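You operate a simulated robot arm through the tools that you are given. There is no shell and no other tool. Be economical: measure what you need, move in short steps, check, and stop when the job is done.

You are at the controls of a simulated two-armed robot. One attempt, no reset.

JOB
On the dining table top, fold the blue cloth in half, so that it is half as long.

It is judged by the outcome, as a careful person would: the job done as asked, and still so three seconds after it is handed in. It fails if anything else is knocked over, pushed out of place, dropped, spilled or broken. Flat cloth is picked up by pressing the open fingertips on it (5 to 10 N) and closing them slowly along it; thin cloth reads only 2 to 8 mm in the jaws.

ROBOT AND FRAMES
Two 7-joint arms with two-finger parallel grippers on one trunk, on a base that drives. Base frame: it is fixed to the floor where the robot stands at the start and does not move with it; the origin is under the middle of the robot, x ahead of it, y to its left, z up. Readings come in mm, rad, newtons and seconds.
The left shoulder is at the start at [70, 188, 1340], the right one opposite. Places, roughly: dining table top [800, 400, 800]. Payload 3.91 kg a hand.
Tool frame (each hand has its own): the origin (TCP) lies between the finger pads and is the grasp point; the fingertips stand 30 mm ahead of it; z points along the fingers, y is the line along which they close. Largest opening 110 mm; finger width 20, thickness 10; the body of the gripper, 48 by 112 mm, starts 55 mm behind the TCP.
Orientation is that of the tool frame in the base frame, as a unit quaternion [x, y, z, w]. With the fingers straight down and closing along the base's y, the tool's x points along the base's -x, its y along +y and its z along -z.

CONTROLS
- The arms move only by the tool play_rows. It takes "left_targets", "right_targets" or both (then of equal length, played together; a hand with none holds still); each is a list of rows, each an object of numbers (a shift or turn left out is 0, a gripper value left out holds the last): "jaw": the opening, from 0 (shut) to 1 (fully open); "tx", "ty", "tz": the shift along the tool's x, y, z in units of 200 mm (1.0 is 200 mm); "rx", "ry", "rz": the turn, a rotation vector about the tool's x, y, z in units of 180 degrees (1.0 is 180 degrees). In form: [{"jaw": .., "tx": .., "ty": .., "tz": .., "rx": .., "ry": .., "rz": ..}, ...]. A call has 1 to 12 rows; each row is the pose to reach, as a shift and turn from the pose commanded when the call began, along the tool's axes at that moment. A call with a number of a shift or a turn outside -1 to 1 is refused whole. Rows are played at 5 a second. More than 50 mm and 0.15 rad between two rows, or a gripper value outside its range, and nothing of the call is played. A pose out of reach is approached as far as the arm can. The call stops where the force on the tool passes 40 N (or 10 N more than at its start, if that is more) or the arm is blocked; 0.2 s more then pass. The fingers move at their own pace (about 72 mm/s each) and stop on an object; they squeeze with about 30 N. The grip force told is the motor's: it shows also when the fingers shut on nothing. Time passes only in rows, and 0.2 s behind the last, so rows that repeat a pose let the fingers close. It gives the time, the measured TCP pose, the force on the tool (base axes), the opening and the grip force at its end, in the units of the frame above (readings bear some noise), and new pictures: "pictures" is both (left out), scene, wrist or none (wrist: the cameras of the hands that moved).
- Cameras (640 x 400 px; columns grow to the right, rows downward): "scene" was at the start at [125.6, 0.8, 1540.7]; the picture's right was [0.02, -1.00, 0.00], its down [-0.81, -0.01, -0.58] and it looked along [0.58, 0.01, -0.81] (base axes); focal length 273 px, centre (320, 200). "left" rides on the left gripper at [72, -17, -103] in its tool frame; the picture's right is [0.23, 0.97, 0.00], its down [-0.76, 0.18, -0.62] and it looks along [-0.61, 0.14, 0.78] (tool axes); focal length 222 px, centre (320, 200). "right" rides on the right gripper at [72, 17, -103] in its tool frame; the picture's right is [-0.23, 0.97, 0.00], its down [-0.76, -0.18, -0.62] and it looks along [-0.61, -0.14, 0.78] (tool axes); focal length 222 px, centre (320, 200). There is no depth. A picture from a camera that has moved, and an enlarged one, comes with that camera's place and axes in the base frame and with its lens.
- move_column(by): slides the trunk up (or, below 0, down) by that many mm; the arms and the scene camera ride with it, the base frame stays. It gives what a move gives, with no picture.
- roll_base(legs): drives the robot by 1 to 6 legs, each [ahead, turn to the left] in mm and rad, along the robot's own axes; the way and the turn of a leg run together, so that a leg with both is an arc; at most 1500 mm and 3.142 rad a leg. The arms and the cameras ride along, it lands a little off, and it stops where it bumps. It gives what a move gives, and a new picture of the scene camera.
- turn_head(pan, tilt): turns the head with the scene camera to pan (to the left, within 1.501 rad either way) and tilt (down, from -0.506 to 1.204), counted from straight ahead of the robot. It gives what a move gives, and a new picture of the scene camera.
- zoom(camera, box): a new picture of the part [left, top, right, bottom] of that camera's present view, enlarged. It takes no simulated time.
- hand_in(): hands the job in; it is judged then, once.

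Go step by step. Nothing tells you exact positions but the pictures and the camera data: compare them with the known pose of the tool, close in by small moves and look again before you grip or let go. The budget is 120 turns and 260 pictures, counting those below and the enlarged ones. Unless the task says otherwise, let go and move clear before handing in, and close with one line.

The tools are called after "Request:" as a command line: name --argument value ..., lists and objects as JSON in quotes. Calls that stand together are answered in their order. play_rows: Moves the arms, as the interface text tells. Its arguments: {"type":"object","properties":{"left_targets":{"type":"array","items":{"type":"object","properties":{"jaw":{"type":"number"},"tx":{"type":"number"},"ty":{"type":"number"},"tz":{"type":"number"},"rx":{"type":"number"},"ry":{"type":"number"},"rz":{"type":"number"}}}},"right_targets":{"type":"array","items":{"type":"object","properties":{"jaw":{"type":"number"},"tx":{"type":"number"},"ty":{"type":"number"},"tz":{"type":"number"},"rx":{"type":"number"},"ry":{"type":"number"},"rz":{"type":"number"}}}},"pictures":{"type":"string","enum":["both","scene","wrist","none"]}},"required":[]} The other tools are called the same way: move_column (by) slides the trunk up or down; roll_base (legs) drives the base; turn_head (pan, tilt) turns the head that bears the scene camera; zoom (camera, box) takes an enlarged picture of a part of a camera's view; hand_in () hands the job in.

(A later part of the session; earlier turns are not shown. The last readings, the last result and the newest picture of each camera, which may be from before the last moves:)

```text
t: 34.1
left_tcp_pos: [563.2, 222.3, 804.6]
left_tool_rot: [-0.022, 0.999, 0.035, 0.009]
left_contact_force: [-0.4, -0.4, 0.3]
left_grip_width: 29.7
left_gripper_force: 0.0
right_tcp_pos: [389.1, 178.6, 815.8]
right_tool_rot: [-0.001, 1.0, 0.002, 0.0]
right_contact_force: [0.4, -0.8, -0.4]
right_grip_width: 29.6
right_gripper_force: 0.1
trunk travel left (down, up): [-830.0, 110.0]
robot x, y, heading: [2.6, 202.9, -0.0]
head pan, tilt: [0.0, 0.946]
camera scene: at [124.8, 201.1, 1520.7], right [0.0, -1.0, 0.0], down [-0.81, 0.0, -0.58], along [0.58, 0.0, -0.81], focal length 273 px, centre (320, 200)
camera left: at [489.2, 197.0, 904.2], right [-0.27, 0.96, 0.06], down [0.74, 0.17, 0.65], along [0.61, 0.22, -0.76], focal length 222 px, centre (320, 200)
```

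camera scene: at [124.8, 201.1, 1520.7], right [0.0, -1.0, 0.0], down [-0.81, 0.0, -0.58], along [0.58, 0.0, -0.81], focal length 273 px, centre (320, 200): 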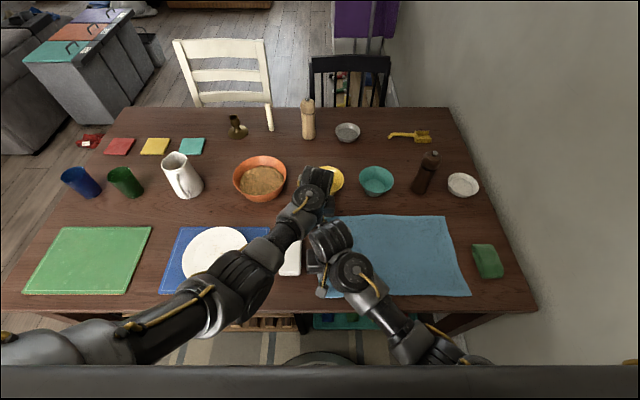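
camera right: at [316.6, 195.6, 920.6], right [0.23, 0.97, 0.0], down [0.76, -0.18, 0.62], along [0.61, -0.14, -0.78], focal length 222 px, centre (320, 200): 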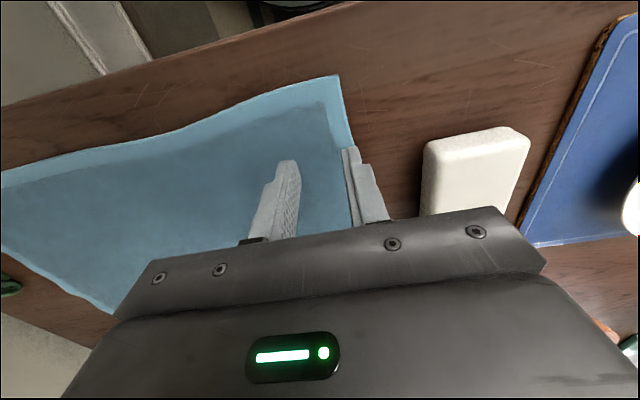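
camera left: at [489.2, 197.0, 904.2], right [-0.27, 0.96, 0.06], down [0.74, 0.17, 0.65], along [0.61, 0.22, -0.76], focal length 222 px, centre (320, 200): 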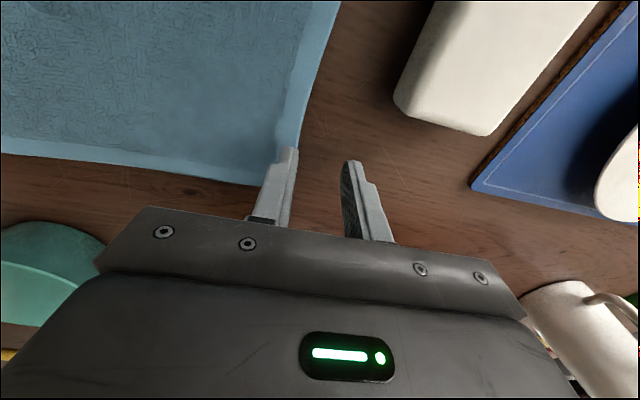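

The left hand stops short in y. A small turn of the base to the right (0.11 rad) should put both grip points within reach, so I lift the hands first and then turn.

Request:
play_rows --right_targets '[{"tz": -0.1}, {"tz": -0.2}, {"tz": -0.2}]' --left_targets '[{"tz": -0.1}, {"tz": -0.2}, {"tz": -0.2}]' --pictures "none"

Request:
roll_base --legs '[[0, -0.11]]'

```text
t: 34.9
left_tcp_pos: [561.0, 205.5, 848.7]
left_tool_rot: [-0.017, 1.0, 0.025, 0.009]
left_contact_force: [0.6, -0.1, -0.2]
left_grip_width: 29.7
left_gripper_force: 0.0
right_tcp_pos: [390.2, 179.8, 856.7]
right_tool_rot: [-0.001, 1.0, 0.001, 0.0]
right_contact_force: [-0.3, -0.3, 0.8]
right_grip_width: 29.6
right_gripper_force: 0.1
trunk travel left (down, up): [-830.0, 110.0]
robot x, y, heading: [0.3, 199.9, 0.0]
head pan, tilt: [0.0, 0.946]
```

```text
t: 35.9
left_tcp_pos: [555.6, 144.5, 845.9]
left_tool_rot: [0.039, 0.999, 0.025, 0.008]
left_contact_force: [-0.5, -0.5, -0.7]
left_grip_width: 29.8
left_gripper_force: 0.1
right_tcp_pos: [385.2, 136.1, 855.5]
right_tool_rot: [0.054, 0.999, 0.001, 0.0]
right_contact_force: [0.1, -0.1, -0.3]
right_grip_width: 29.8
right_gripper_force: 0.0
trunk travel left (down, up): [-830.0, 110.0]
robot x, y, heading: [0.1, 203.7, -0.11]
head pan, tilt: [0.0, 0.946]
camera scene: at [124.3, 188.1, 1520.7], right [-0.11, -0.99, 0.0], down [-0.81, 0.09, -0.58], along [0.58, -0.06, -0.81], focal length 273 px, centre (320, 200)
```

scene: 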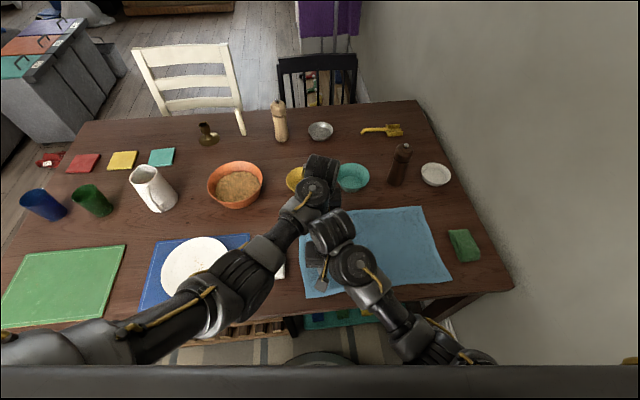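

Request:
play_rows --right_targets '[{"ty": 0.075, "tz": 0.04}, {"ty": 0.15, "tz": 0.08}, {"ty": 0.226, "tz": 0.1275}, {"ty": 0.226, "tz": 0.1275}, {"ty": 0.226, "tz": 0.1275}]' --left_targets '[{"tx": 0.007, "ty": 0.07, "tz": 0.03, "rx": 0.005}, {"tx": 0.014, "ty": 0.145, "tz": 0.06, "rx": 0.01}, {"tx": 0.02, "ty": 0.2175, "tz": 0.09, "rx": 0.0156}, {"tx": 0.02, "ty": 0.2175, "tz": 0.09, "rx": 0.0156}, {"tx": 0.02, "ty": 0.2175, "tz": 0.09, "rx": 0.0156}]' --pictures "wrist"

```text
t: 37.1
left_tcp_pos: [555.5, 188.9, 830.3]
left_tool_rot: [0.04, 0.999, 0.002, 0.008]
left_contact_force: [-0.4, -0.4, -0.7]
left_grip_width: 29.6
left_gripper_force: 0.1
right_tcp_pos: [390.7, 181.4, 832.0]
right_tool_rot: [0.055, 0.998, 0.002, 0.0]
right_contact_force: [-0.5, -0.4, -0.3]
right_grip_width: 29.7
right_gripper_force: 0.1
trunk travel left (down, up): [-830.0, 110.0]
robot x, y, heading: [2.5, 200.6, -0.107]
head pan, tilt: [0.0, 0.946]
camera right: at [320.0, 204.9, 935.7], right [0.33, 0.94, 0.0], down [0.74, -0.26, 0.62], along [0.59, -0.2, -0.78], focal length 222 px, centre (320, 200)
camera left: at [479.8, 179.8, 932.5], right [-0.15, 0.99, 0.0], down [0.76, 0.12, 0.64], along [0.63, 0.1, -0.77], focal length 222 px, centre (320, 200)
```

right: 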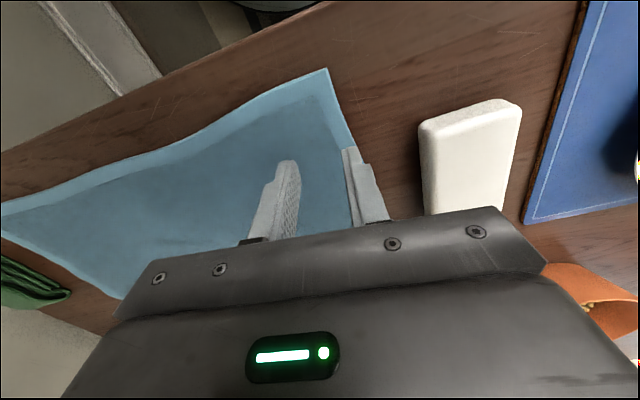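
left: 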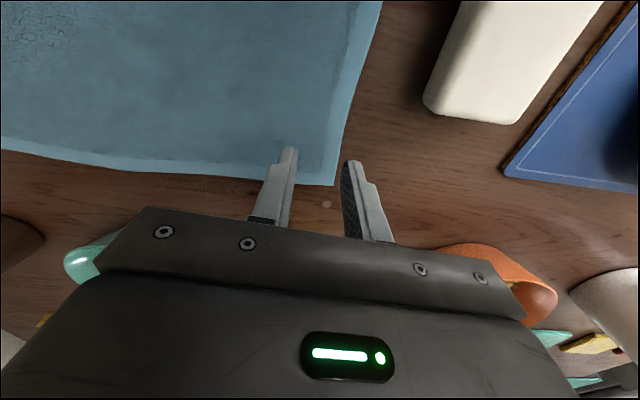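

Request:
play_rows --right_targets '[{"tz": 0.07}, {"tz": 0.12}, {"tz": 0.145}, {"tz": 0.16}, {"tz": 0.16}]' --left_targets '[{"tz": 0.07, "ty": -0.02}, {"tz": 0.11, "ty": -0.02}, {"tz": 0.14, "ty": -0.02}, {"tz": 0.15, "ty": -0.02}, {"tz": 0.15, "ty": -0.02}]' --pictures "wrist"

```text
t: 38.3
left_tcp_pos: [556.3, 189.3, 798.3]
left_tool_rot: [0.037, 0.999, 0.005, 0.007]
left_contact_force: [0.6, 0.1, 0.0]
left_grip_width: 29.6
left_gripper_force: 0.2
right_tcp_pos: [390.1, 180.9, 799.6]
right_tool_rot: [0.056, 0.998, 0.002, 0.0]
right_contact_force: [1.2, -0.1, 0.2]
right_grip_width: 29.5
right_gripper_force: 0.0
trunk travel left (down, up): [-830.0, 110.0]
robot x, y, heading: [-2.5, 199.7, -0.108]
head pan, tilt: [0.0, 0.946]
camera right: at [320.4, 204.7, 903.7], right [0.33, 0.94, 0.0], down [0.74, -0.26, 0.62], along [0.59, -0.21, -0.78], focal length 222 px, centre (320, 200)
camera left: at [480.7, 180.0, 900.9], right [-0.15, 0.99, 0.01], down [0.76, 0.12, 0.64], along [0.63, 0.1, -0.77], focal length 222 px, centre (320, 200)
```

right: 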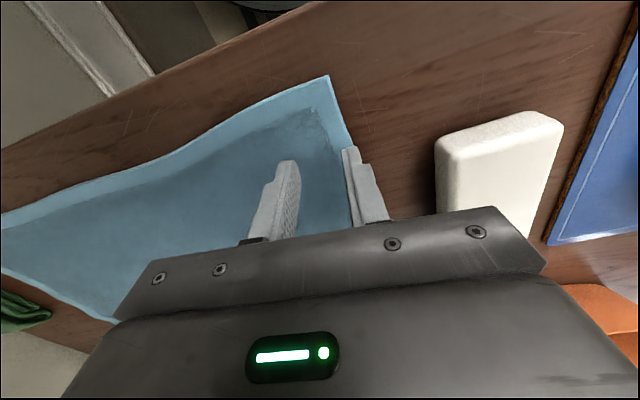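
left: 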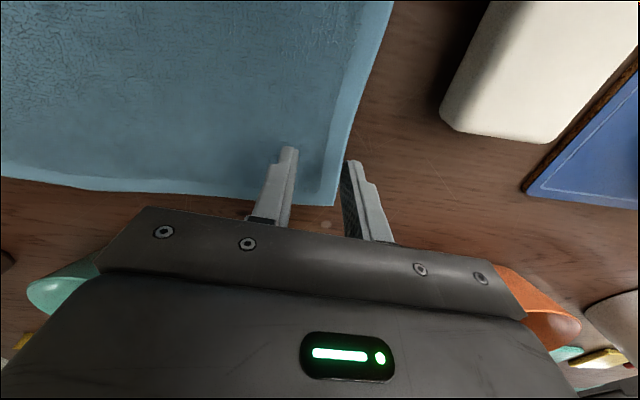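

Request:
play_rows --right_targets '[{"tz": 0.01}, {"tz": 0.02}, {"tz": 0.03}, {"tz": 0.03}]' --left_targets '[{"tz": 0.01, "ty": -0.025}, {"tz": 0.02, "ty": -0.025}, {"tz": 0.03, "ty": -0.025}, {"tz": 0.03, "ty": -0.025}]' --pictures "none"

```text
t: 39.3
left_tcp_pos: [557.3, 189.6, 792.0]
left_tool_rot: [0.036, 0.999, 0.007, 0.007]
left_contact_force: [-0.6, 0.0, -0.8]
left_grip_width: 29.5
left_gripper_force: 0.1
right_tcp_pos: [390.9, 180.3, 794.4]
right_tool_rot: [0.057, 0.998, 0.003, 0.001]
right_contact_force: [0.2, -0.9, 0.3]
right_grip_width: 30.1
right_gripper_force: 0.1
trunk travel left (down, up): [-830.0, 110.0]
robot x, y, heading: [0.6, 199.1, -0.115]
head pan, tilt: [0.0, 0.946]
```

Request:
play_rows --right_targets '[{"tz": 0.01}, {"tz": 0.02}, {"tz": 0.03}, {"tz": 0.04}, {"tz": 0.04}]' --left_targets '[{"tz": 0.01}, {"tz": 0.02}, {"tz": 0.03}, {"tz": 0.03}, {"tz": 0.03}]' --pictures "none"

```text
t: 40.5
left_tcp_pos: [556.9, 189.6, 785.9]
left_tool_rot: [0.035, 0.999, 0.006, 0.01]
left_contact_force: [0.2, 0.1, 0.2]
left_grip_width: 29.5
left_gripper_force: 0.1
right_tcp_pos: [389.8, 180.8, 786.2]
right_tool_rot: [0.054, 0.999, 0.003, 0.0]
right_contact_force: [-0.5, 0.7, 0.7]
right_grip_width: 29.6
right_gripper_force: 0.0
trunk travel left (down, up): [-830.0, 110.0]
robot x, y, heading: [-0.8, 201.5, -0.111]
head pan, tilt: [0.0, 0.946]
```

Request:
play_rows --right_targets '[{"tz": 0.01}, {"tz": 0.02}, {"tz": 0.03}, {"tz": 0.03}]' --left_targets '[{"tz": 0.01}, {"tz": 0.02}, {"tz": 0.03}, {"tz": 0.03}]' --pictures "wrist"

```text
t: 41.5
left_tcp_pos: [556.0, 189.2, 783.4]
left_tool_rot: [0.036, 0.999, 0.005, 0.011]
left_contact_force: [2.1, 2.5, 8.4]
left_grip_width: 29.1
left_gripper_force: 0.0
right_tcp_pos: [390.7, 181.5, 782.3]
right_tool_rot: [0.055, 0.998, 0.004, 0.004]
right_contact_force: [4.9, -5.2, 31.5]
right_grip_width: 29.7
right_gripper_force: 0.1
trunk travel left (down, up): [-830.0, 110.0]
robot x, y, heading: [-2.2, 202.7, -0.11]
head pan, tilt: [0.0, 0.946]
camera right: at [319.2, 204.6, 886.5], right [0.33, 0.94, 0.01], down [0.73, -0.26, 0.63], along [0.59, -0.2, -0.78], focal length 222 px, centre (320, 200)
camera left: at [481.1, 177.9, 884.8], right [-0.16, 0.99, 0.01], down [0.76, 0.12, 0.64], along [0.63, 0.11, -0.77], focal length 222 px, centre (320, 200)
```

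right: 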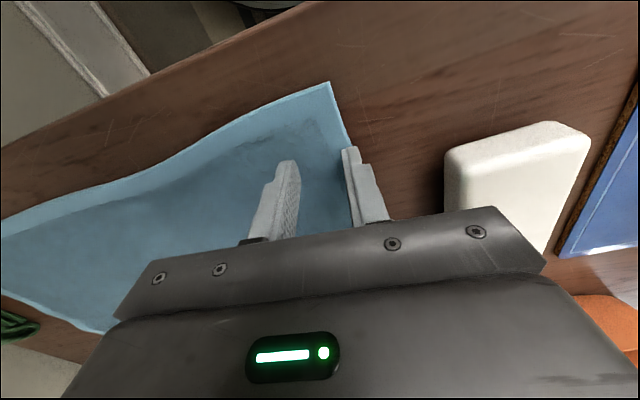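
left: 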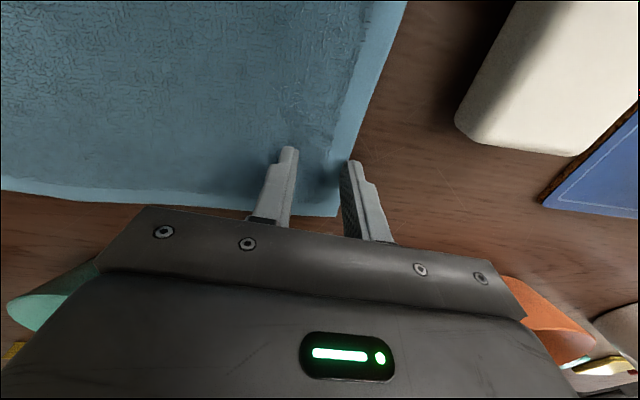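

Contact is at a TCP height of about 783, so the surface is near 753. I ease the right hand's pressure and close both slowly.

Request:
play_rows --right_targets '[{"tz": -0.012}, {"tz": -0.012, "jaw": 0.22}, {"tz": -0.012, "jaw": 0.18}, {"tz": -0.012, "jaw": 0.14}, {"tz": -0.012, "jaw": 0.1}, {"tz": -0.012, "jaw": 0.06}, {"tz": -0.012, "jaw": 0.03}, {"tz": -0.012, "jaw": 0.0}, {"tz": -0.012, "jaw": 0.0}, {"tz": -0.012, "jaw": 0.0}]' --left_targets '[{}, {"jaw": 0.22}, {"jaw": 0.18}, {"jaw": 0.14}, {"jaw": 0.1}, {"jaw": 0.06}, {"jaw": 0.03}, {"jaw": 0.0}, {"jaw": 0.0}, {"jaw": 0.0}]' --pictures "wrist"

```text
t: 43.7
left_tcp_pos: [555.8, 188.5, 782.9]
left_tool_rot: [0.035, 0.999, 0.005, 0.01]
left_contact_force: [-0.8, 0.0, 4.5]
left_grip_width: 4.2
left_gripper_force: 30.1
right_tcp_pos: [387.2, 179.9, 781.9]
right_tool_rot: [0.056, 0.998, 0.001, 0.001]
right_contact_force: [-0.1, -2.3, 41.5]
right_grip_width: 4.7
right_gripper_force: 30.4
trunk travel left (down, up): [-830.0, 110.0]
robot x, y, heading: [-1.9, 198.3, -0.109]
head pan, tilt: [0.0, 0.946]
camera right: at [317.5, 203.5, 886.6], right [0.33, 0.94, 0.0], down [0.74, -0.26, 0.63], along [0.59, -0.21, -0.78], focal length 222 px, centre (320, 200)
camera left: at [479.6, 177.0, 885.1], right [-0.16, 0.99, 0.01], down [0.76, 0.12, 0.64], along [0.63, 0.1, -0.77], focal length 222 px, centre (320, 200)
```

right: 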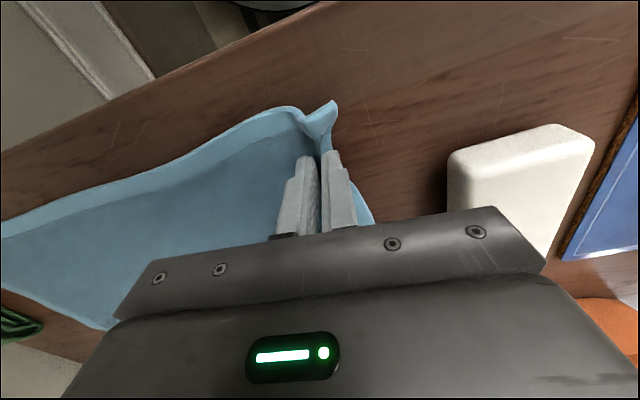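
left: 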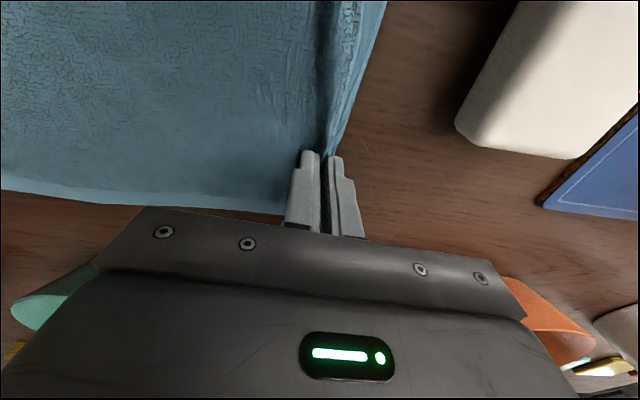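

Both hands hold the cloth (4–5 mm). I lift gently.

Request:
play_rows --right_targets '[{"tz": -0.04, "jaw": 0}, {"tz": -0.1}, {"tz": -0.18}, {"tz": -0.26}, {"tz": -0.35}, {"tz": -0.35}]' --left_targets '[{"tz": -0.03, "jaw": 0}, {"tz": -0.1}, {"tz": -0.18}, {"tz": -0.26}, {"tz": -0.35}, {"tz": -0.35}]'

```text
t: 45.1
left_tcp_pos: [554.8, 181.0, 854.0]
left_tool_rot: [0.038, 0.999, 0.001, 0.009]
left_contact_force: [0.3, -0.2, 0.1]
left_grip_width: 4.1
left_gripper_force: 30.1
right_tcp_pos: [387.5, 177.9, 849.4]
right_tool_rot: [0.055, 0.998, -0.003, -0.003]
right_contact_force: [0.5, -0.1, -0.2]
right_grip_width: 4.4
right_gripper_force: 30.4
trunk travel left (down, up): [-830.0, 110.0]
robot x, y, heading: [0.7, 198.4, -0.11]
head pan, tilt: [0.0, 0.946]
camera scene: at [124.6, 187.9, 1520.6], right [-0.11, -0.99, 0.0], down [-0.81, 0.09, -0.58], along [0.58, -0.06, -0.81], focal length 273 px, centre (320, 200)
camera right: at [318.8, 202.9, 953.0], right [0.33, 0.94, -0.01], down [0.74, -0.26, 0.62], along [0.58, -0.21, -0.78], focal length 222 px, centre (320, 200)
camera left: at [479.8, 171.8, 955.4], right [-0.15, 0.99, 0.0], down [0.76, 0.12, 0.64], along [0.63, 0.1, -0.77], focal length 222 px, centre (320, 200)
```

scene: 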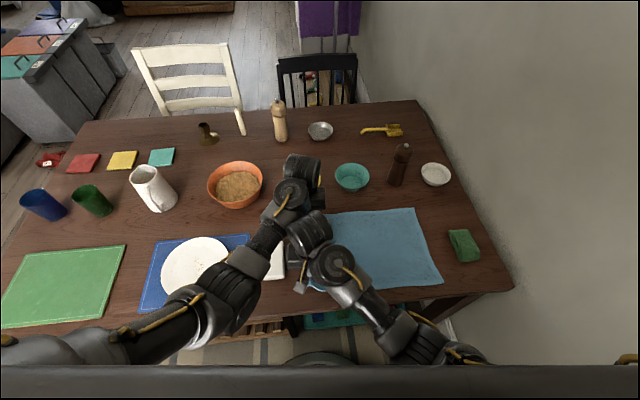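
right: 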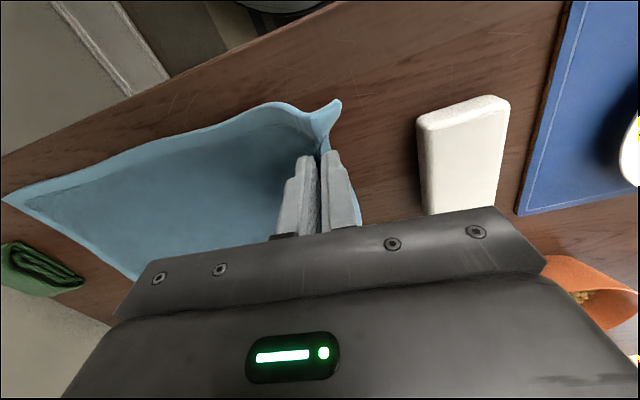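
left: 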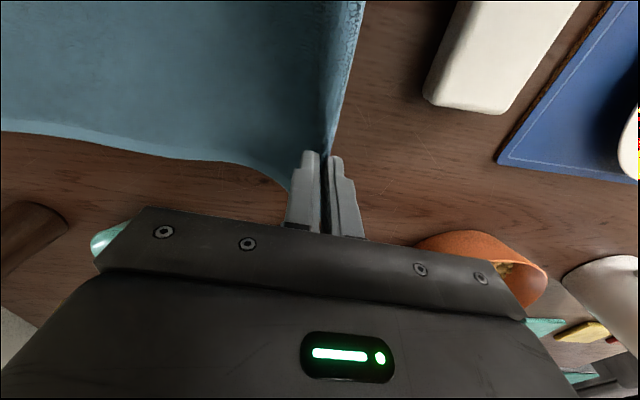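

Both corners came up cleanly. I turn the base to the right in stages and correct with the arms after each.

Request:
roll_base --legs '[[0, -0.25]]'

```text
t: 46.4
left_tcp_pos: [532.6, 44.7, 852.9]
left_tool_rot: [0.164, 0.986, 0.0, 0.009]
left_contact_force: [-1.4, 0.1, -0.3]
left_grip_width: 3.5
left_gripper_force: 30.3
right_tcp_pos: [370.1, 82.7, 849.2]
right_tool_rot: [0.181, 0.984, -0.001, -0.002]
right_contact_force: [0.6, 0.1, 0.4]
right_grip_width: 4.3
right_gripper_force: 29.6
trunk travel left (down, up): [-830.0, 110.0]
robot x, y, heading: [-4.0, 202.6, -0.36]
head pan, tilt: [0.0, 0.946]
camera scene: at [117.0, 157.9, 1520.7], right [-0.36, -0.93, 0.0], down [-0.76, 0.29, -0.58], along [0.55, -0.21, -0.81], focal length 273 px, centre (320, 200)
```

scene: 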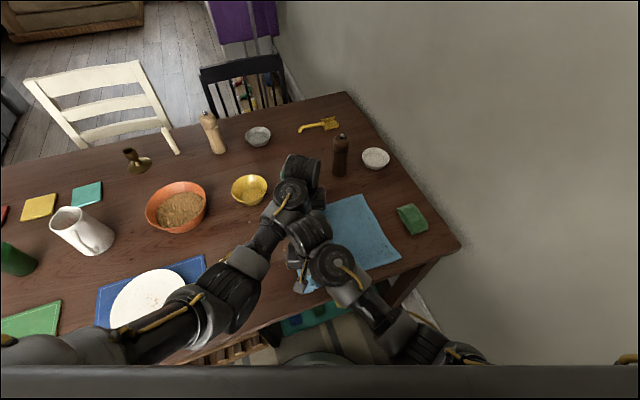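

Request:
play_rows --right_targets '[{"tx": -0.05, "ty": -0.05, "tz": -0.015, "rz": -0.029}, {"tx": -0.1, "ty": -0.1, "tz": -0.03, "rz": -0.058}, {"tx": -0.145, "ty": -0.16, "tz": -0.045, "rz": -0.087}, {"tx": -0.19, "ty": -0.21, "tz": -0.055, "rz": -0.115}, {"tx": -0.19, "ty": -0.21, "tz": -0.055, "rz": -0.115}]' --left_targets '[{"tx": -0.032, "ty": -0.009, "tz": -0.009, "rz": -0.026}, {"tx": -0.064, "ty": -0.018, "tz": -0.018, "rz": -0.052}, {"tx": -0.096, "ty": -0.027, "tz": -0.027, "rz": -0.079}, {"tx": -0.128, "ty": -0.035, "tz": -0.035, "rz": -0.105}, {"tx": -0.128, "ty": -0.035, "tz": -0.035, "rz": -0.105}]' --pictures "both"

```text
t: 47.3
left_tcp_pos: [552.4, 30.1, 860.6]
left_tool_rot: [0.012, 1.0, -0.001, 0.009]
left_contact_force: [-0.4, 0.2, 0.3]
left_grip_width: 3.6
left_gripper_force: 30.3
right_tcp_pos: [390.8, 33.9, 858.8]
right_tool_rot: [0.026, 1.0, 0.0, 0.001]
right_contact_force: [5.2, 13.7, -13.4]
right_grip_width: 4.0
right_gripper_force: 29.9
trunk travel left (down, up): [-830.0, 110.0]
robot x, y, heading: [2.9, 202.9, -0.364]
head pan, tilt: [0.0, 0.946]
stopped in row 4 (right hand): the force on the tool passed its limit (the readings are from after the stop); the commanded pose is now the measured one
camera scene: at [117.3, 157.1, 1520.6], right [-0.36, -0.93, 0.0], down [-0.76, 0.29, -0.58], along [0.55, -0.21, -0.81], focal length 273 px, centre (320, 200)
camera right: at [319.8, 53.2, 963.7], right [0.28, 0.96, 0.0], down [0.75, -0.22, 0.62], along [0.6, -0.17, -0.78], focal length 222 px, centre (320, 200)
camera left: at [478.2, 16.3, 961.7], right [-0.2, 0.98, -0.01], down [0.75, 0.16, 0.64], along [0.62, 0.12, -0.77], focal length 222 px, centre (320, 200)
```

scene: 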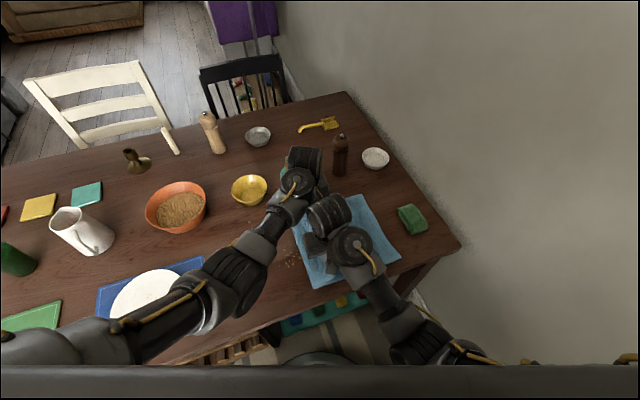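
right: 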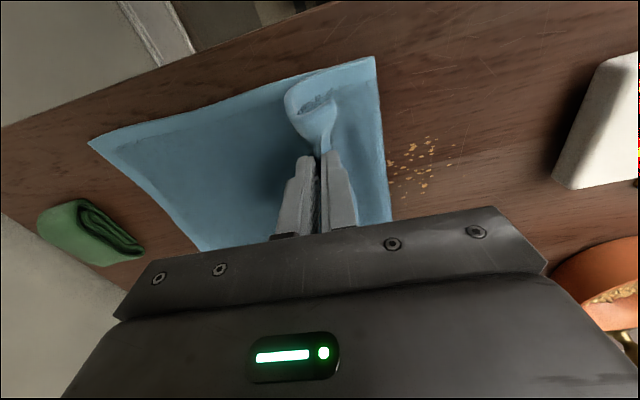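
left: 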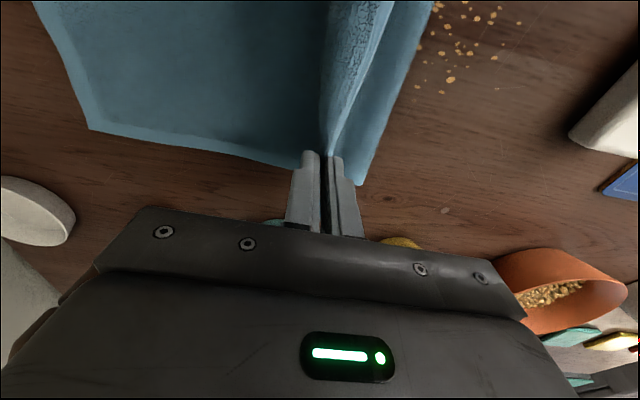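

Request:
roll_base --legs '[[40, -0.25]]'

```text
t: 48.6
left_tcp_pos: [528.0, -119.3, 859.8]
left_tool_rot: [0.136, 0.991, -0.002, 0.008]
left_contact_force: [-0.3, 0.9, -0.1]
left_grip_width: 3.4
left_gripper_force: 29.6
right_tcp_pos: [372.7, -74.8, 859.7]
right_tool_rot: [0.149, 0.989, 0.0, 0.002]
right_contact_force: [8.8, 29.8, -23.9]
right_grip_width: 4.3
right_gripper_force: 30.1
trunk travel left (down, up): [-830.0, 110.0]
robot x, y, heading: [34.3, 184.0, -0.61]
head pan, tilt: [0.0, 0.946]
camera scene: at [137.6, 112.6, 1520.7], right [-0.57, -0.82, 0.0], down [-0.66, 0.47, -0.58], along [0.48, -0.34, -0.81], focal length 273 px, centre (320, 200)
```

scene: 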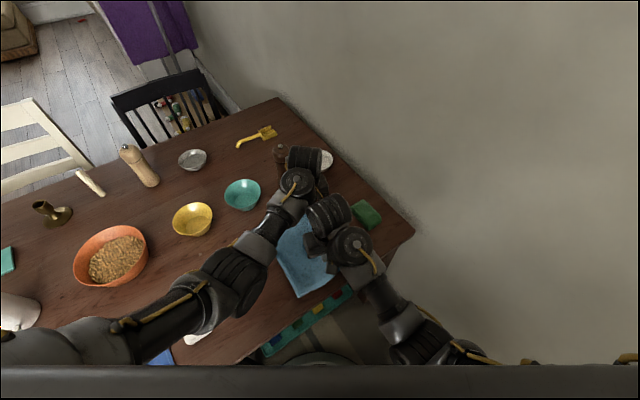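

Request:
play_rows --right_targets '[{"tz": 0.05}, {"tz": 0.1, "tx": -0.04, "ty": -0.07, "rz": -0.015}, {"tz": 0.1, "tx": -0.09, "ty": -0.15, "rz": -0.03}, {"tz": 0.1, "tx": -0.14, "ty": -0.24, "rz": -0.05}, {"tz": 0.1, "tx": -0.19, "ty": -0.333, "rz": -0.05}, {"tz": 0.1, "tx": -0.19, "ty": -0.333, "rz": -0.05}]' --left_targets '[{}, {"tx": -0.04, "ty": -0.03, "tz": 0.01, "rz": -0.02}, {"tx": -0.08, "ty": -0.06, "tz": 0.02, "rz": -0.035}, {"tx": -0.12, "ty": -0.09, "tz": 0.035, "rz": -0.05}, {"tx": -0.162, "ty": -0.115, "tz": 0.05, "rz": -0.05}, {"tx": -0.162, "ty": -0.115, "tz": 0.05, "rz": -0.05}]'

```text
t: 49.3
left_tcp_pos: [536.6, -132.6, 856.5]
left_tool_rot: [0.094, 0.995, -0.001, 0.009]
left_contact_force: [0.0, 0.5, 0.1]
left_grip_width: 3.8
left_gripper_force: 29.9
right_tcp_pos: [379.1, -100.0, 839.0]
right_tool_rot: [0.125, 0.992, 0.002, 0.003]
right_contact_force: [0.7, -0.5, -1.7]
right_grip_width: 4.1
right_gripper_force: 29.8
trunk travel left (down, up): [-830.0, 110.0]
robot x, y, heading: [33.4, 181.1, -0.615]
head pan, tilt: [0.0, 0.946]
stopped in row 3 (right hand): the force on the tool passed its limit (the readings are from after the stop); the commanded pose is now the measured one
camera scene: at [138.0, 110.4, 1520.6], right [-0.57, -0.82, 0.0], down [-0.66, 0.47, -0.58], along [0.48, -0.34, -0.81], focal length 273 px, centre (320, 200)
camera right: at [312.7, -67.1, 942.9], right [0.46, 0.89, 0.01], down [0.69, -0.36, 0.63], along [0.56, -0.28, -0.78], focal length 222 px, centre (320, 200)
camera left: at [461.1, -132.3, 958.3], right [-0.04, 1.0, -0.01], down [0.77, 0.03, 0.64], along [0.64, 0.02, -0.77], focal length 222 px, centre (320, 200)
```

scene: 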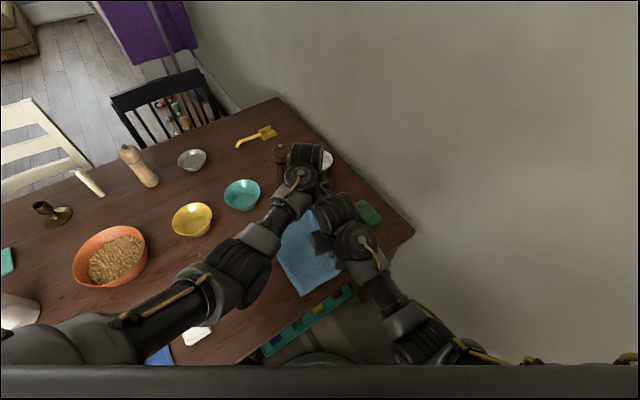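
right: 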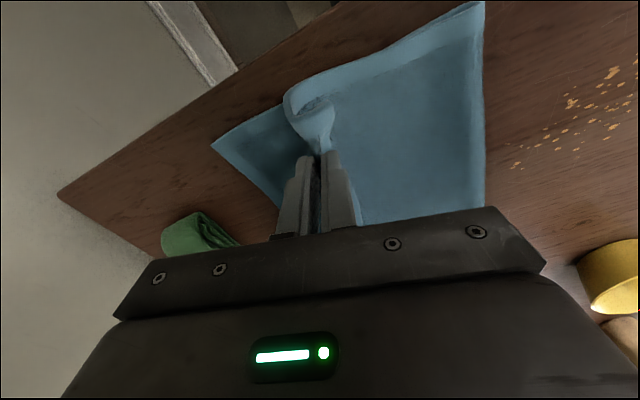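
left: 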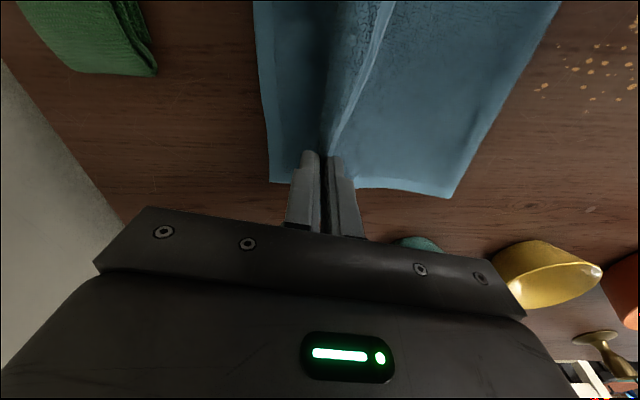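

The fold is coming over nicely. The right edge is at about y≈-187, so I bring both hands above it, lowering slightly.

Request:
play_rows --right_targets '[{"tx": -0.02, "ty": -0.05, "tz": 0.02}, {"tx": -0.04, "ty": -0.1, "tz": 0.03}, {"tx": -0.06, "ty": -0.15, "tz": 0.04}, {"tx": -0.08, "ty": -0.2, "tz": 0.05, "rz": -0.01}, {"tx": -0.1, "ty": -0.25, "tz": 0.06, "rz": -0.02}, {"tx": -0.12, "ty": -0.3, "tz": 0.07, "rz": -0.03}, {"tx": -0.137, "ty": -0.352, "tz": 0.07, "rz": -0.03}, {"tx": -0.137, "ty": -0.352, "tz": 0.07, "rz": -0.03}]' --left_targets '[{"tx": -0.016, "ty": -0.027, "tz": 0.02}, {"tx": -0.033, "ty": -0.055, "tz": 0.04}, {"tx": -0.05, "ty": -0.083, "tz": 0.06}, {"tx": -0.066, "ty": -0.11, "tz": 0.08, "rz": -0.01}, {"tx": -0.083, "ty": -0.138, "tz": 0.1, "rz": -0.02}, {"tx": -0.1, "ty": -0.166, "tz": 0.12, "rz": -0.03}, {"tx": -0.115, "ty": -0.194, "tz": 0.13, "rz": -0.03}, {"tx": -0.115, "ty": -0.194, "tz": 0.13, "rz": -0.03}]'

```text
t: 51.1
left_tcp_pos: [564.2, -163.6, 828.3]
left_tool_rot: [0.042, 0.999, 0.002, 0.013]
left_contact_force: [-11.7, -0.7, -1.1]
left_grip_width: 3.5
left_gripper_force: 29.7
right_tcp_pos: [388.5, -175.5, 827.0]
right_tool_rot: [0.076, 0.997, 0.001, 0.004]
right_contact_force: [11.2, 1.5, -0.5]
right_grip_width: 4.1
right_gripper_force: 30.2
trunk travel left (down, up): [-830.0, 110.0]
robot x, y, heading: [33.9, 181.9, -0.612]
head pan, tilt: [0.0, 0.946]
camera scene: at [137.3, 112.5, 1520.7], right [-0.57, -0.82, 0.0], down [-0.66, 0.47, -0.59], along [0.48, -0.34, -0.81], focal length 273 px, centre (320, 200)
camera right: at [319.3, -147.6, 930.1], right [0.37, 0.93, 0.0], down [0.72, -0.29, 0.63], along [0.58, -0.23, -0.78], focal length 222 px, centre (320, 200)
camera left: at [487.4, -173.6, 930.2], right [-0.15, 0.99, 0.0], down [0.76, 0.11, 0.64], along [0.64, 0.09, -0.77], focal length 222 px, centre (320, 200)
```

scene: 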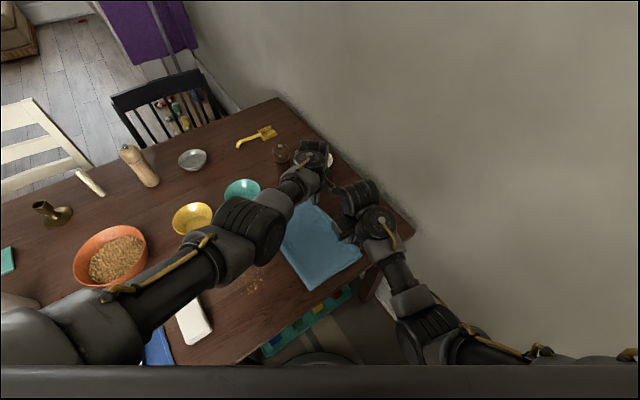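
right: 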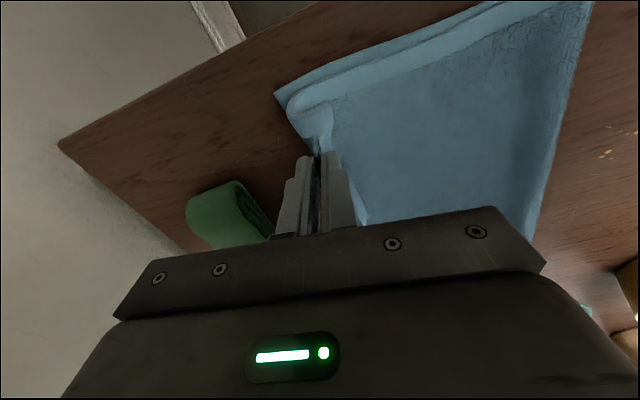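
left: 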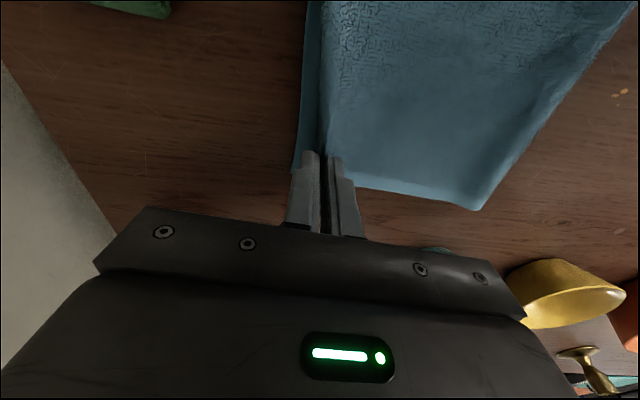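

Request:
roll_base --legs '[[0, -0.03]]'

```text
t: 51.9
left_tcp_pos: [554.2, -180.8, 829.5]
left_tool_rot: [0.056, 0.998, 0.001, 0.012]
left_contact_force: [-12.2, -0.2, 0.2]
left_grip_width: 3.7
left_gripper_force: 29.9
right_tcp_pos: [378.9, -183.9, 826.6]
right_tool_rot: [0.092, 0.996, 0.001, 0.003]
right_contact_force: [11.7, 0.3, 0.0]
right_grip_width: 4.2
right_gripper_force: 29.4
trunk travel left (down, up): [-830.0, 110.0]
robot x, y, heading: [34.1, 184.6, -0.64]
head pan, tilt: [0.0, 0.946]
camera scene: at [136.4, 110.0, 1520.7], right [-0.6, -0.8, 0.0], down [-0.65, 0.49, -0.58], along [0.47, -0.35, -0.81], focal length 273 px, centre (320, 200)
```

scene: 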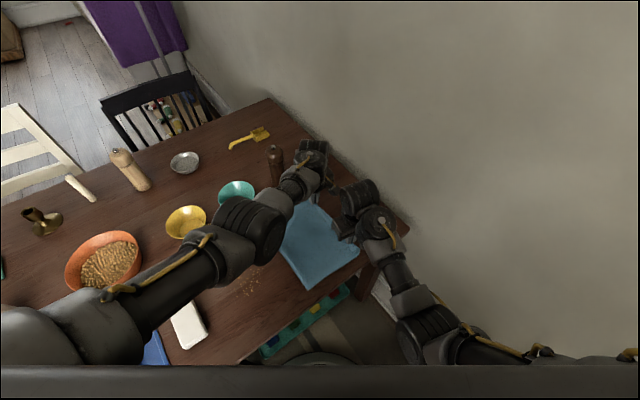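

Request:
play_rows --right_targets '[{"tx": -0.02, "ty": 0.004}, {"tx": -0.044, "ty": 0.008, "tz": 0.04}, {"tx": -0.044, "ty": 0.008, "tz": 0.09}, {"tx": -0.044, "ty": 0.008, "tz": 0.14}, {"tx": -0.044, "ty": 0.008, "tz": 0.17}, {"tx": -0.044, "ty": 0.008, "tz": 0.18}]' --left_targets '[{}, {"tz": 0.05}, {"tz": 0.1}, {"tz": 0.15}, {"tz": 0.18}, {"tz": 0.19}]'

```text
t: 53.3
left_tcp_pos: [551.9, -174.6, 796.0]
left_tool_rot: [0.057, 0.998, 0.001, 0.012]
left_contact_force: [-0.4, 0.4, 1.5]
left_grip_width: 3.6
left_gripper_force: 29.7
left hand out of reach, approached as far as the arm can: row 4, 5, 6
right_tcp_pos: [387.6, -185.3, 790.7]
right_tool_rot: [0.092, 0.996, 0.0, 0.004]
right_contact_force: [0.5, -1.0, 2.9]
right_grip_width: 4.2
right_gripper_force: 29.8
trunk travel left (down, up): [-830.0, 110.0]
robot x, y, heading: [29.4, 181.2, -0.642]
head pan, tilt: [0.0, 0.946]
camera scene: at [135.3, 109.9, 1520.9], right [-0.6, -0.8, 0.0], down [-0.65, 0.49, -0.59], along [0.47, -0.35, -0.81], focal length 273 px, centre (320, 200)
camera right: at [318.7, -155.7, 894.3], right [0.4, 0.92, 0.0], down [0.71, -0.31, 0.63], along [0.58, -0.25, -0.78], focal length 222 px, centre (320, 200)
camera left: at [474.4, -181.2, 897.9], right [-0.12, 0.99, 0.0], down [0.76, 0.09, 0.64], along [0.64, 0.07, -0.77], focal length 222 px, centre (320, 200)
```

scene: 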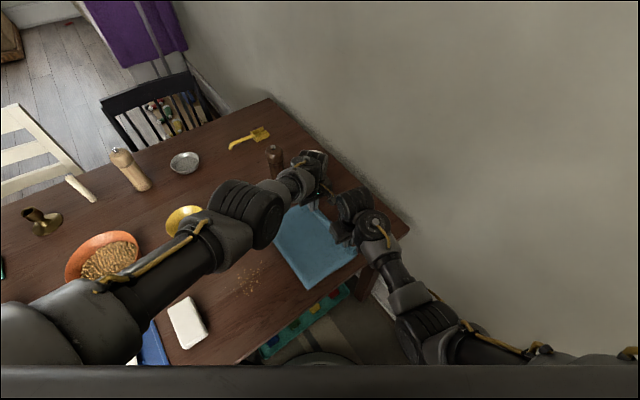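
right: 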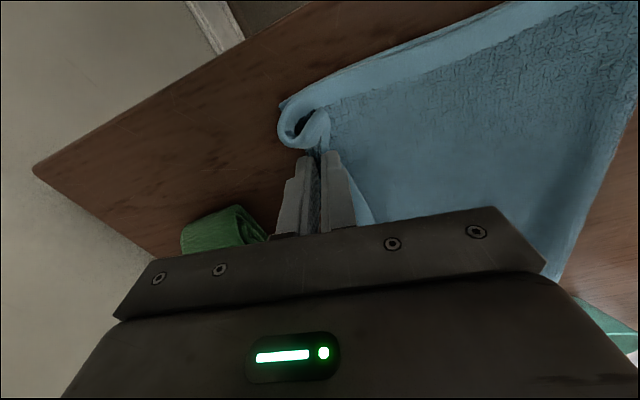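
left: 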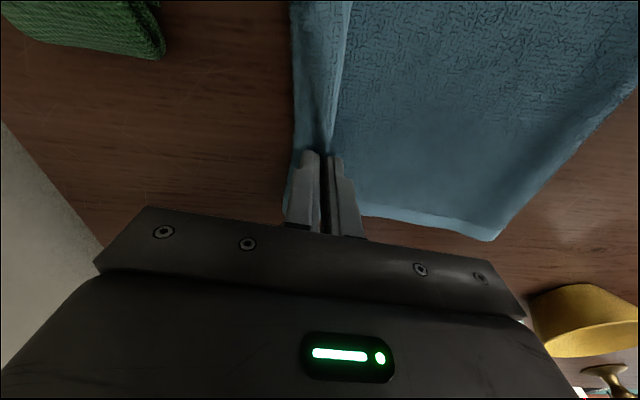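

The edge now lies over the right edge. I release both hands and lift off.

Request:
play_rows --right_targets '[{"jaw": 0.05}, {"jaw": 0.12}, {"jaw": 0.2}, {"jaw": 0.25}, {"tz": -0.05}, {"tz": -0.15}, {"tz": -0.28}, {"tz": -0.28}]' --left_targets '[{"jaw": 0.05}, {"jaw": 0.12}, {"jaw": 0.2}, {"jaw": 0.25}, {"tz": -0.05}, {"tz": -0.15}, {"tz": -0.28}, {"tz": -0.28}]'

```text
t: 54.9
left_tcp_pos: [588.4, -158.8, 854.3]
left_tool_rot: [0.034, 0.999, 0.002, 0.029]
left_contact_force: [0.5, 0.3, -0.1]
left_grip_width: 27.3
left_gripper_force: 0.1
right_tcp_pos: [389.5, -184.9, 840.8]
right_tool_rot: [0.091, 0.996, -0.001, 0.014]
right_contact_force: [12.6, -2.1, -26.6]
right_grip_width: 27.4
right_gripper_force: 0.0
trunk travel left (down, up): [-830.0, 110.0]
robot x, y, heading: [34.0, 182.1, -0.642]
head pan, tilt: [0.0, 0.946]
stopped in row 7 (right hand): the force on the tool passed its limit (the readings are from after the stop); the commanded pose is now the measured one
camera scene: at [135.0, 109.5, 1520.7], right [-0.6, -0.8, 0.0], down [-0.65, 0.49, -0.59], along [0.47, -0.35, -0.81], focal length 273 px, centre (320, 200)
camera right: at [319.5, -155.5, 942.2], right [0.4, 0.92, 0.01], down [0.7, -0.31, 0.64], along [0.59, -0.25, -0.77], focal length 222 px, centre (320, 200)
camera left: at [508.7, -169.0, 953.9], right [-0.16, 0.99, -0.01], down [0.73, 0.12, 0.67], along [0.66, 0.1, -0.74], focal length 222 px, centre (320, 200)
```

scene: 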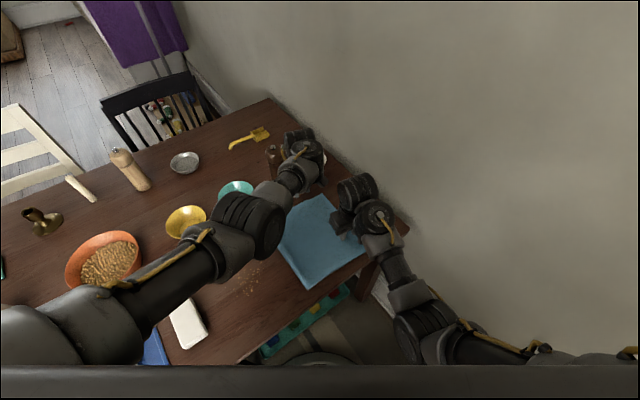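
right: 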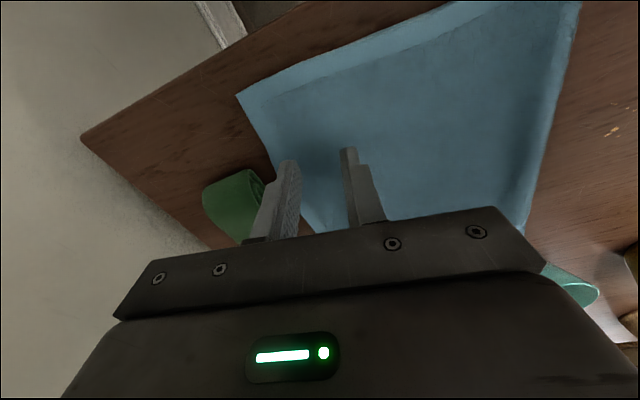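
left: 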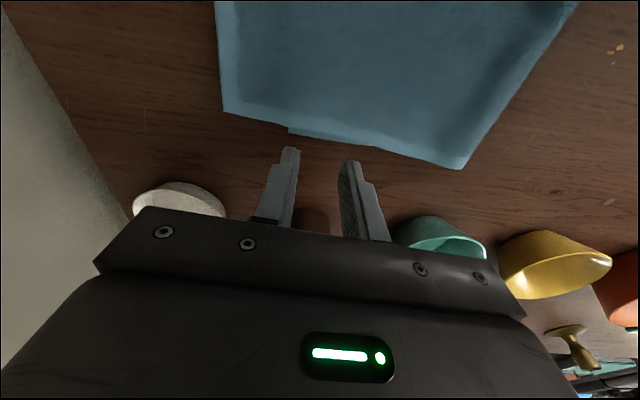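

The flap opened out by itself. Now I check the alignment; the top layer may overhang the bottom right edge.

Request:
zoom --camera "scene" --box '[240, 170, 400, 300]'

Request:
zoom --camera "left" --box '[180, 0, 580, 200]'

Request:
zoom --camera "right" --box '[200, 0, 600, 250]'

```text
3.08 times, centred on (320, 235) of scene
camera zoom: at [135.0, 109.5, 1520.7], right [-0.6, -0.8, 0.0], down [-0.65, 0.49, -0.59], along [0.47, -0.35, -0.81], focal length 840 px, centre (320, 92)
```

zoom: 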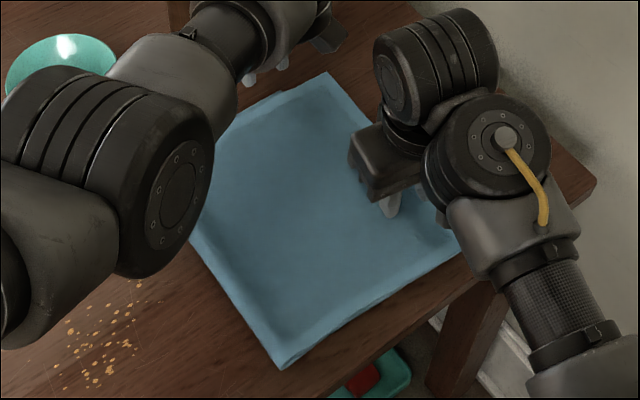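

```text
1.60 times, centred on (380, 100) of left
camera zoom: at [508.7, -169.0, 953.9], right [-0.16, 0.99, -0.01], down [0.73, 0.12, 0.67], along [0.66, 0.1, -0.74], focal length 355 px, centre (224, 360)
```

zoom: 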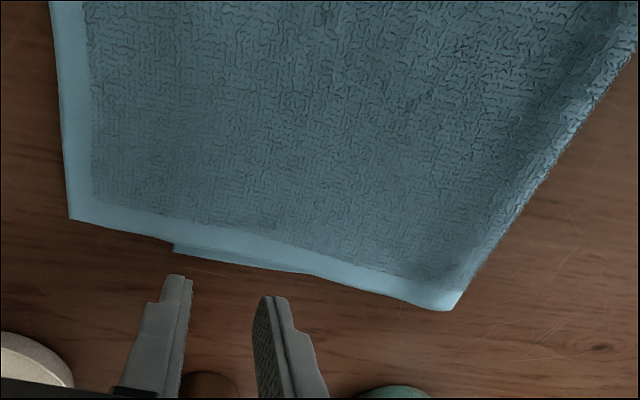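

```text
1.60 times, centred on (400, 125) of right
camera zoom: at [319.5, -155.5, 942.2], right [0.4, 0.92, 0.01], down [0.7, -0.31, 0.64], along [0.59, -0.25, -0.77], focal length 355 px, centre (192, 320)
```

zoom: 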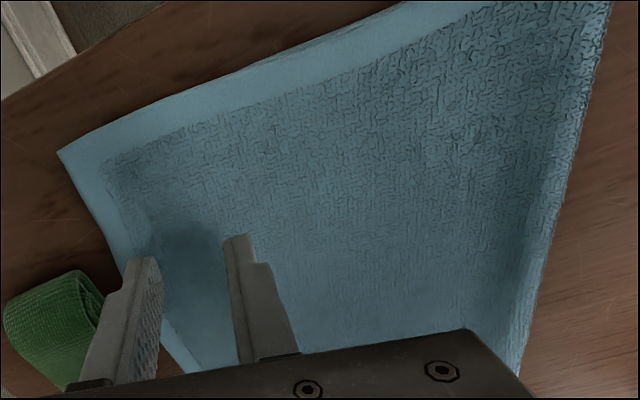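

The top layer overhangs by about 55 mm at the far end and 40 mm at the near end, so I'll regrip the single-layer overhang and bring it back. First I move the hands inward, then the base a little forward and to the right for reach.

Request:
play_rows --right_targets '[{"tz": 0.058}, {"tx": 0.03, "ty": 0.07, "tz": 0.058}, {"tx": 0.06, "ty": 0.14, "tz": 0.058}, {"tx": 0.09, "ty": 0.21, "tz": 0.058}, {"tx": 0.12, "ty": 0.28, "tz": 0.058}, {"tx": 0.143, "ty": 0.355, "tz": 0.058}]' --left_targets '[{}, {"tx": 0.05, "ty": 0.055, "tz": 0.01}, {"tx": 0.1, "ty": 0.11, "tz": 0.02}, {"tx": 0.15, "ty": 0.17, "tz": 0.03}, {"tx": 0.2, "ty": 0.22, "tz": 0.036, "ry": 0.01}, {"tx": 0.262, "ty": 0.278, "tz": 0.036, "ry": 0.018}]' --pictures "none"

Request:
roll_base --legs '[[0, -0.12], [50, 0]]'

```text
t: 56.3
left_tcp_pos: [536.7, -101.3, 846.0]
left_tool_rot: [0.036, 0.999, 0.003, -0.001]
left_contact_force: [0.0, -0.1, -0.1]
left_grip_width: 27.2
left_gripper_force: 0.0
right_tcp_pos: [374.4, -109.3, 830.1]
right_tool_rot: [0.092, 0.996, -0.001, 0.012]
right_contact_force: [-0.1, 0.5, -0.6]
right_grip_width: 27.3
right_gripper_force: 0.1
trunk travel left (down, up): [-830.0, 110.0]
robot x, y, heading: [35.3, 180.9, -0.639]
head pan, tilt: [0.0, 0.946]
```

```text
t: 57.8
left_tcp_pos: [533.1, -190.2, 847.9]
left_tool_rot: [0.095, 0.995, 0.002, 0.001]
left_contact_force: [-1.2, 0.4, 0.3]
left_grip_width: 27.4
left_gripper_force: 0.0
right_tcp_pos: [370.7, -179.3, 829.7]
right_tool_rot: [0.151, 0.988, -0.001, 0.014]
right_contact_force: [-0.3, 1.0, 0.5]
right_grip_width: 27.3
right_gripper_force: 0.0
trunk travel left (down, up): [-830.0, 110.0]
robot x, y, heading: [73.1, 144.8, -0.765]
head pan, tilt: [0.0, 0.946]
camera scene: at [156.2, 69.3, 1521.5], right [-0.69, -0.72, 0.0], down [-0.58, 0.56, -0.59], along [0.43, -0.41, -0.81], focal length 273 px, centre (320, 200)
```

scene: 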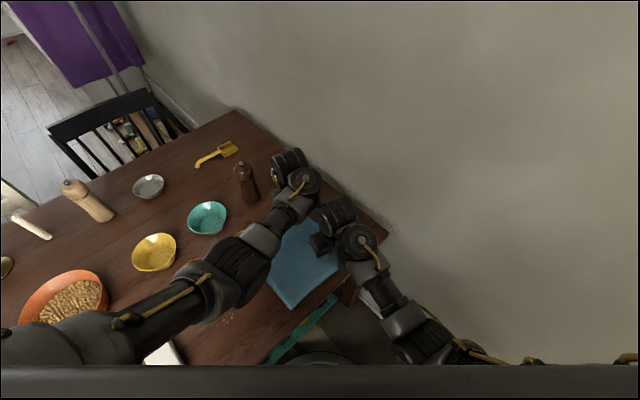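

Request:
play_rows --right_targets '[{"jaw": 0.27, "tx": -0.04, "ty": -0.04, "rz": -0.01}, {"tx": -0.09, "ty": -0.09, "tz": 0.04, "rz": -0.02, "ry": 0.009}, {"tx": -0.132, "ty": -0.132, "tz": 0.09, "rz": -0.03, "ry": 0.009}, {"tx": -0.132, "ty": -0.132, "tz": 0.14, "rz": -0.03, "ry": 0.009}, {"tx": -0.132, "ty": -0.132, "tz": 0.14, "rz": -0.03, "ry": 0.009}]' --left_targets '[{"jaw": 0.27, "tx": -0.04, "ty": -0.04, "rz": -0.01}, {"tx": -0.09, "ty": -0.09, "tz": 0.06, "rz": -0.02}, {"tx": -0.128, "ty": -0.138, "tz": 0.14, "rz": -0.03}, {"tx": -0.128, "ty": -0.138, "tz": 0.22, "rz": -0.03}, {"tx": -0.128, "ty": -0.138, "tz": 0.22, "rz": -0.03}]' --pictures "wrist"

```text
t: 59.0
left_tcp_pos: [570.8, -214.9, 798.0]
left_tool_rot: [0.04, 0.999, 0.009, 0.006]
left_contact_force: [1.3, -0.5, 0.5]
left_grip_width: 29.7
left_gripper_force: 0.2
right_tcp_pos: [390.9, -217.0, 799.1]
right_tool_rot: [0.105, 0.995, 0.0, -0.002]
right_contact_force: [-0.8, -0.5, -0.3]
right_grip_width: 29.8
right_gripper_force: 0.0
trunk travel left (down, up): [-830.0, 110.0]
robot x, y, heading: [73.2, 148.8, -0.761]
head pan, tilt: [0.0, 0.946]
camera right: at [324.3, -186.3, 904.4], right [0.42, 0.91, 0.0], down [0.71, -0.33, 0.62], along [0.56, -0.26, -0.79], focal length 222 px, centre (320, 200)
camera left: at [495.9, -226.9, 900.3], right [-0.15, 0.99, 0.02], down [0.77, 0.1, 0.63], along [0.63, 0.11, -0.77], focal length 222 px, centre (320, 200)
```

right: 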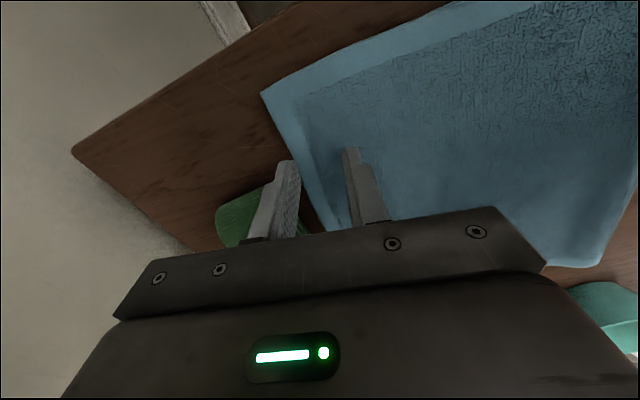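
left: 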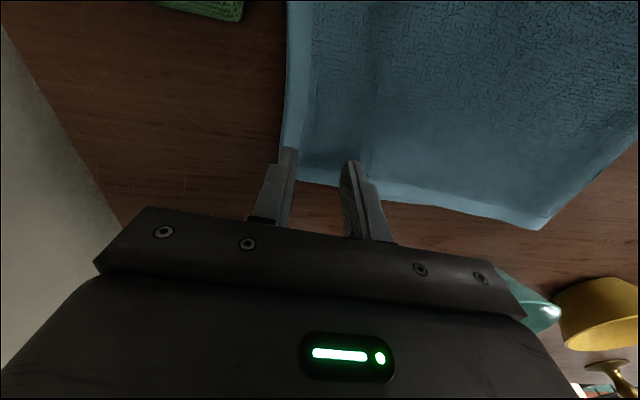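

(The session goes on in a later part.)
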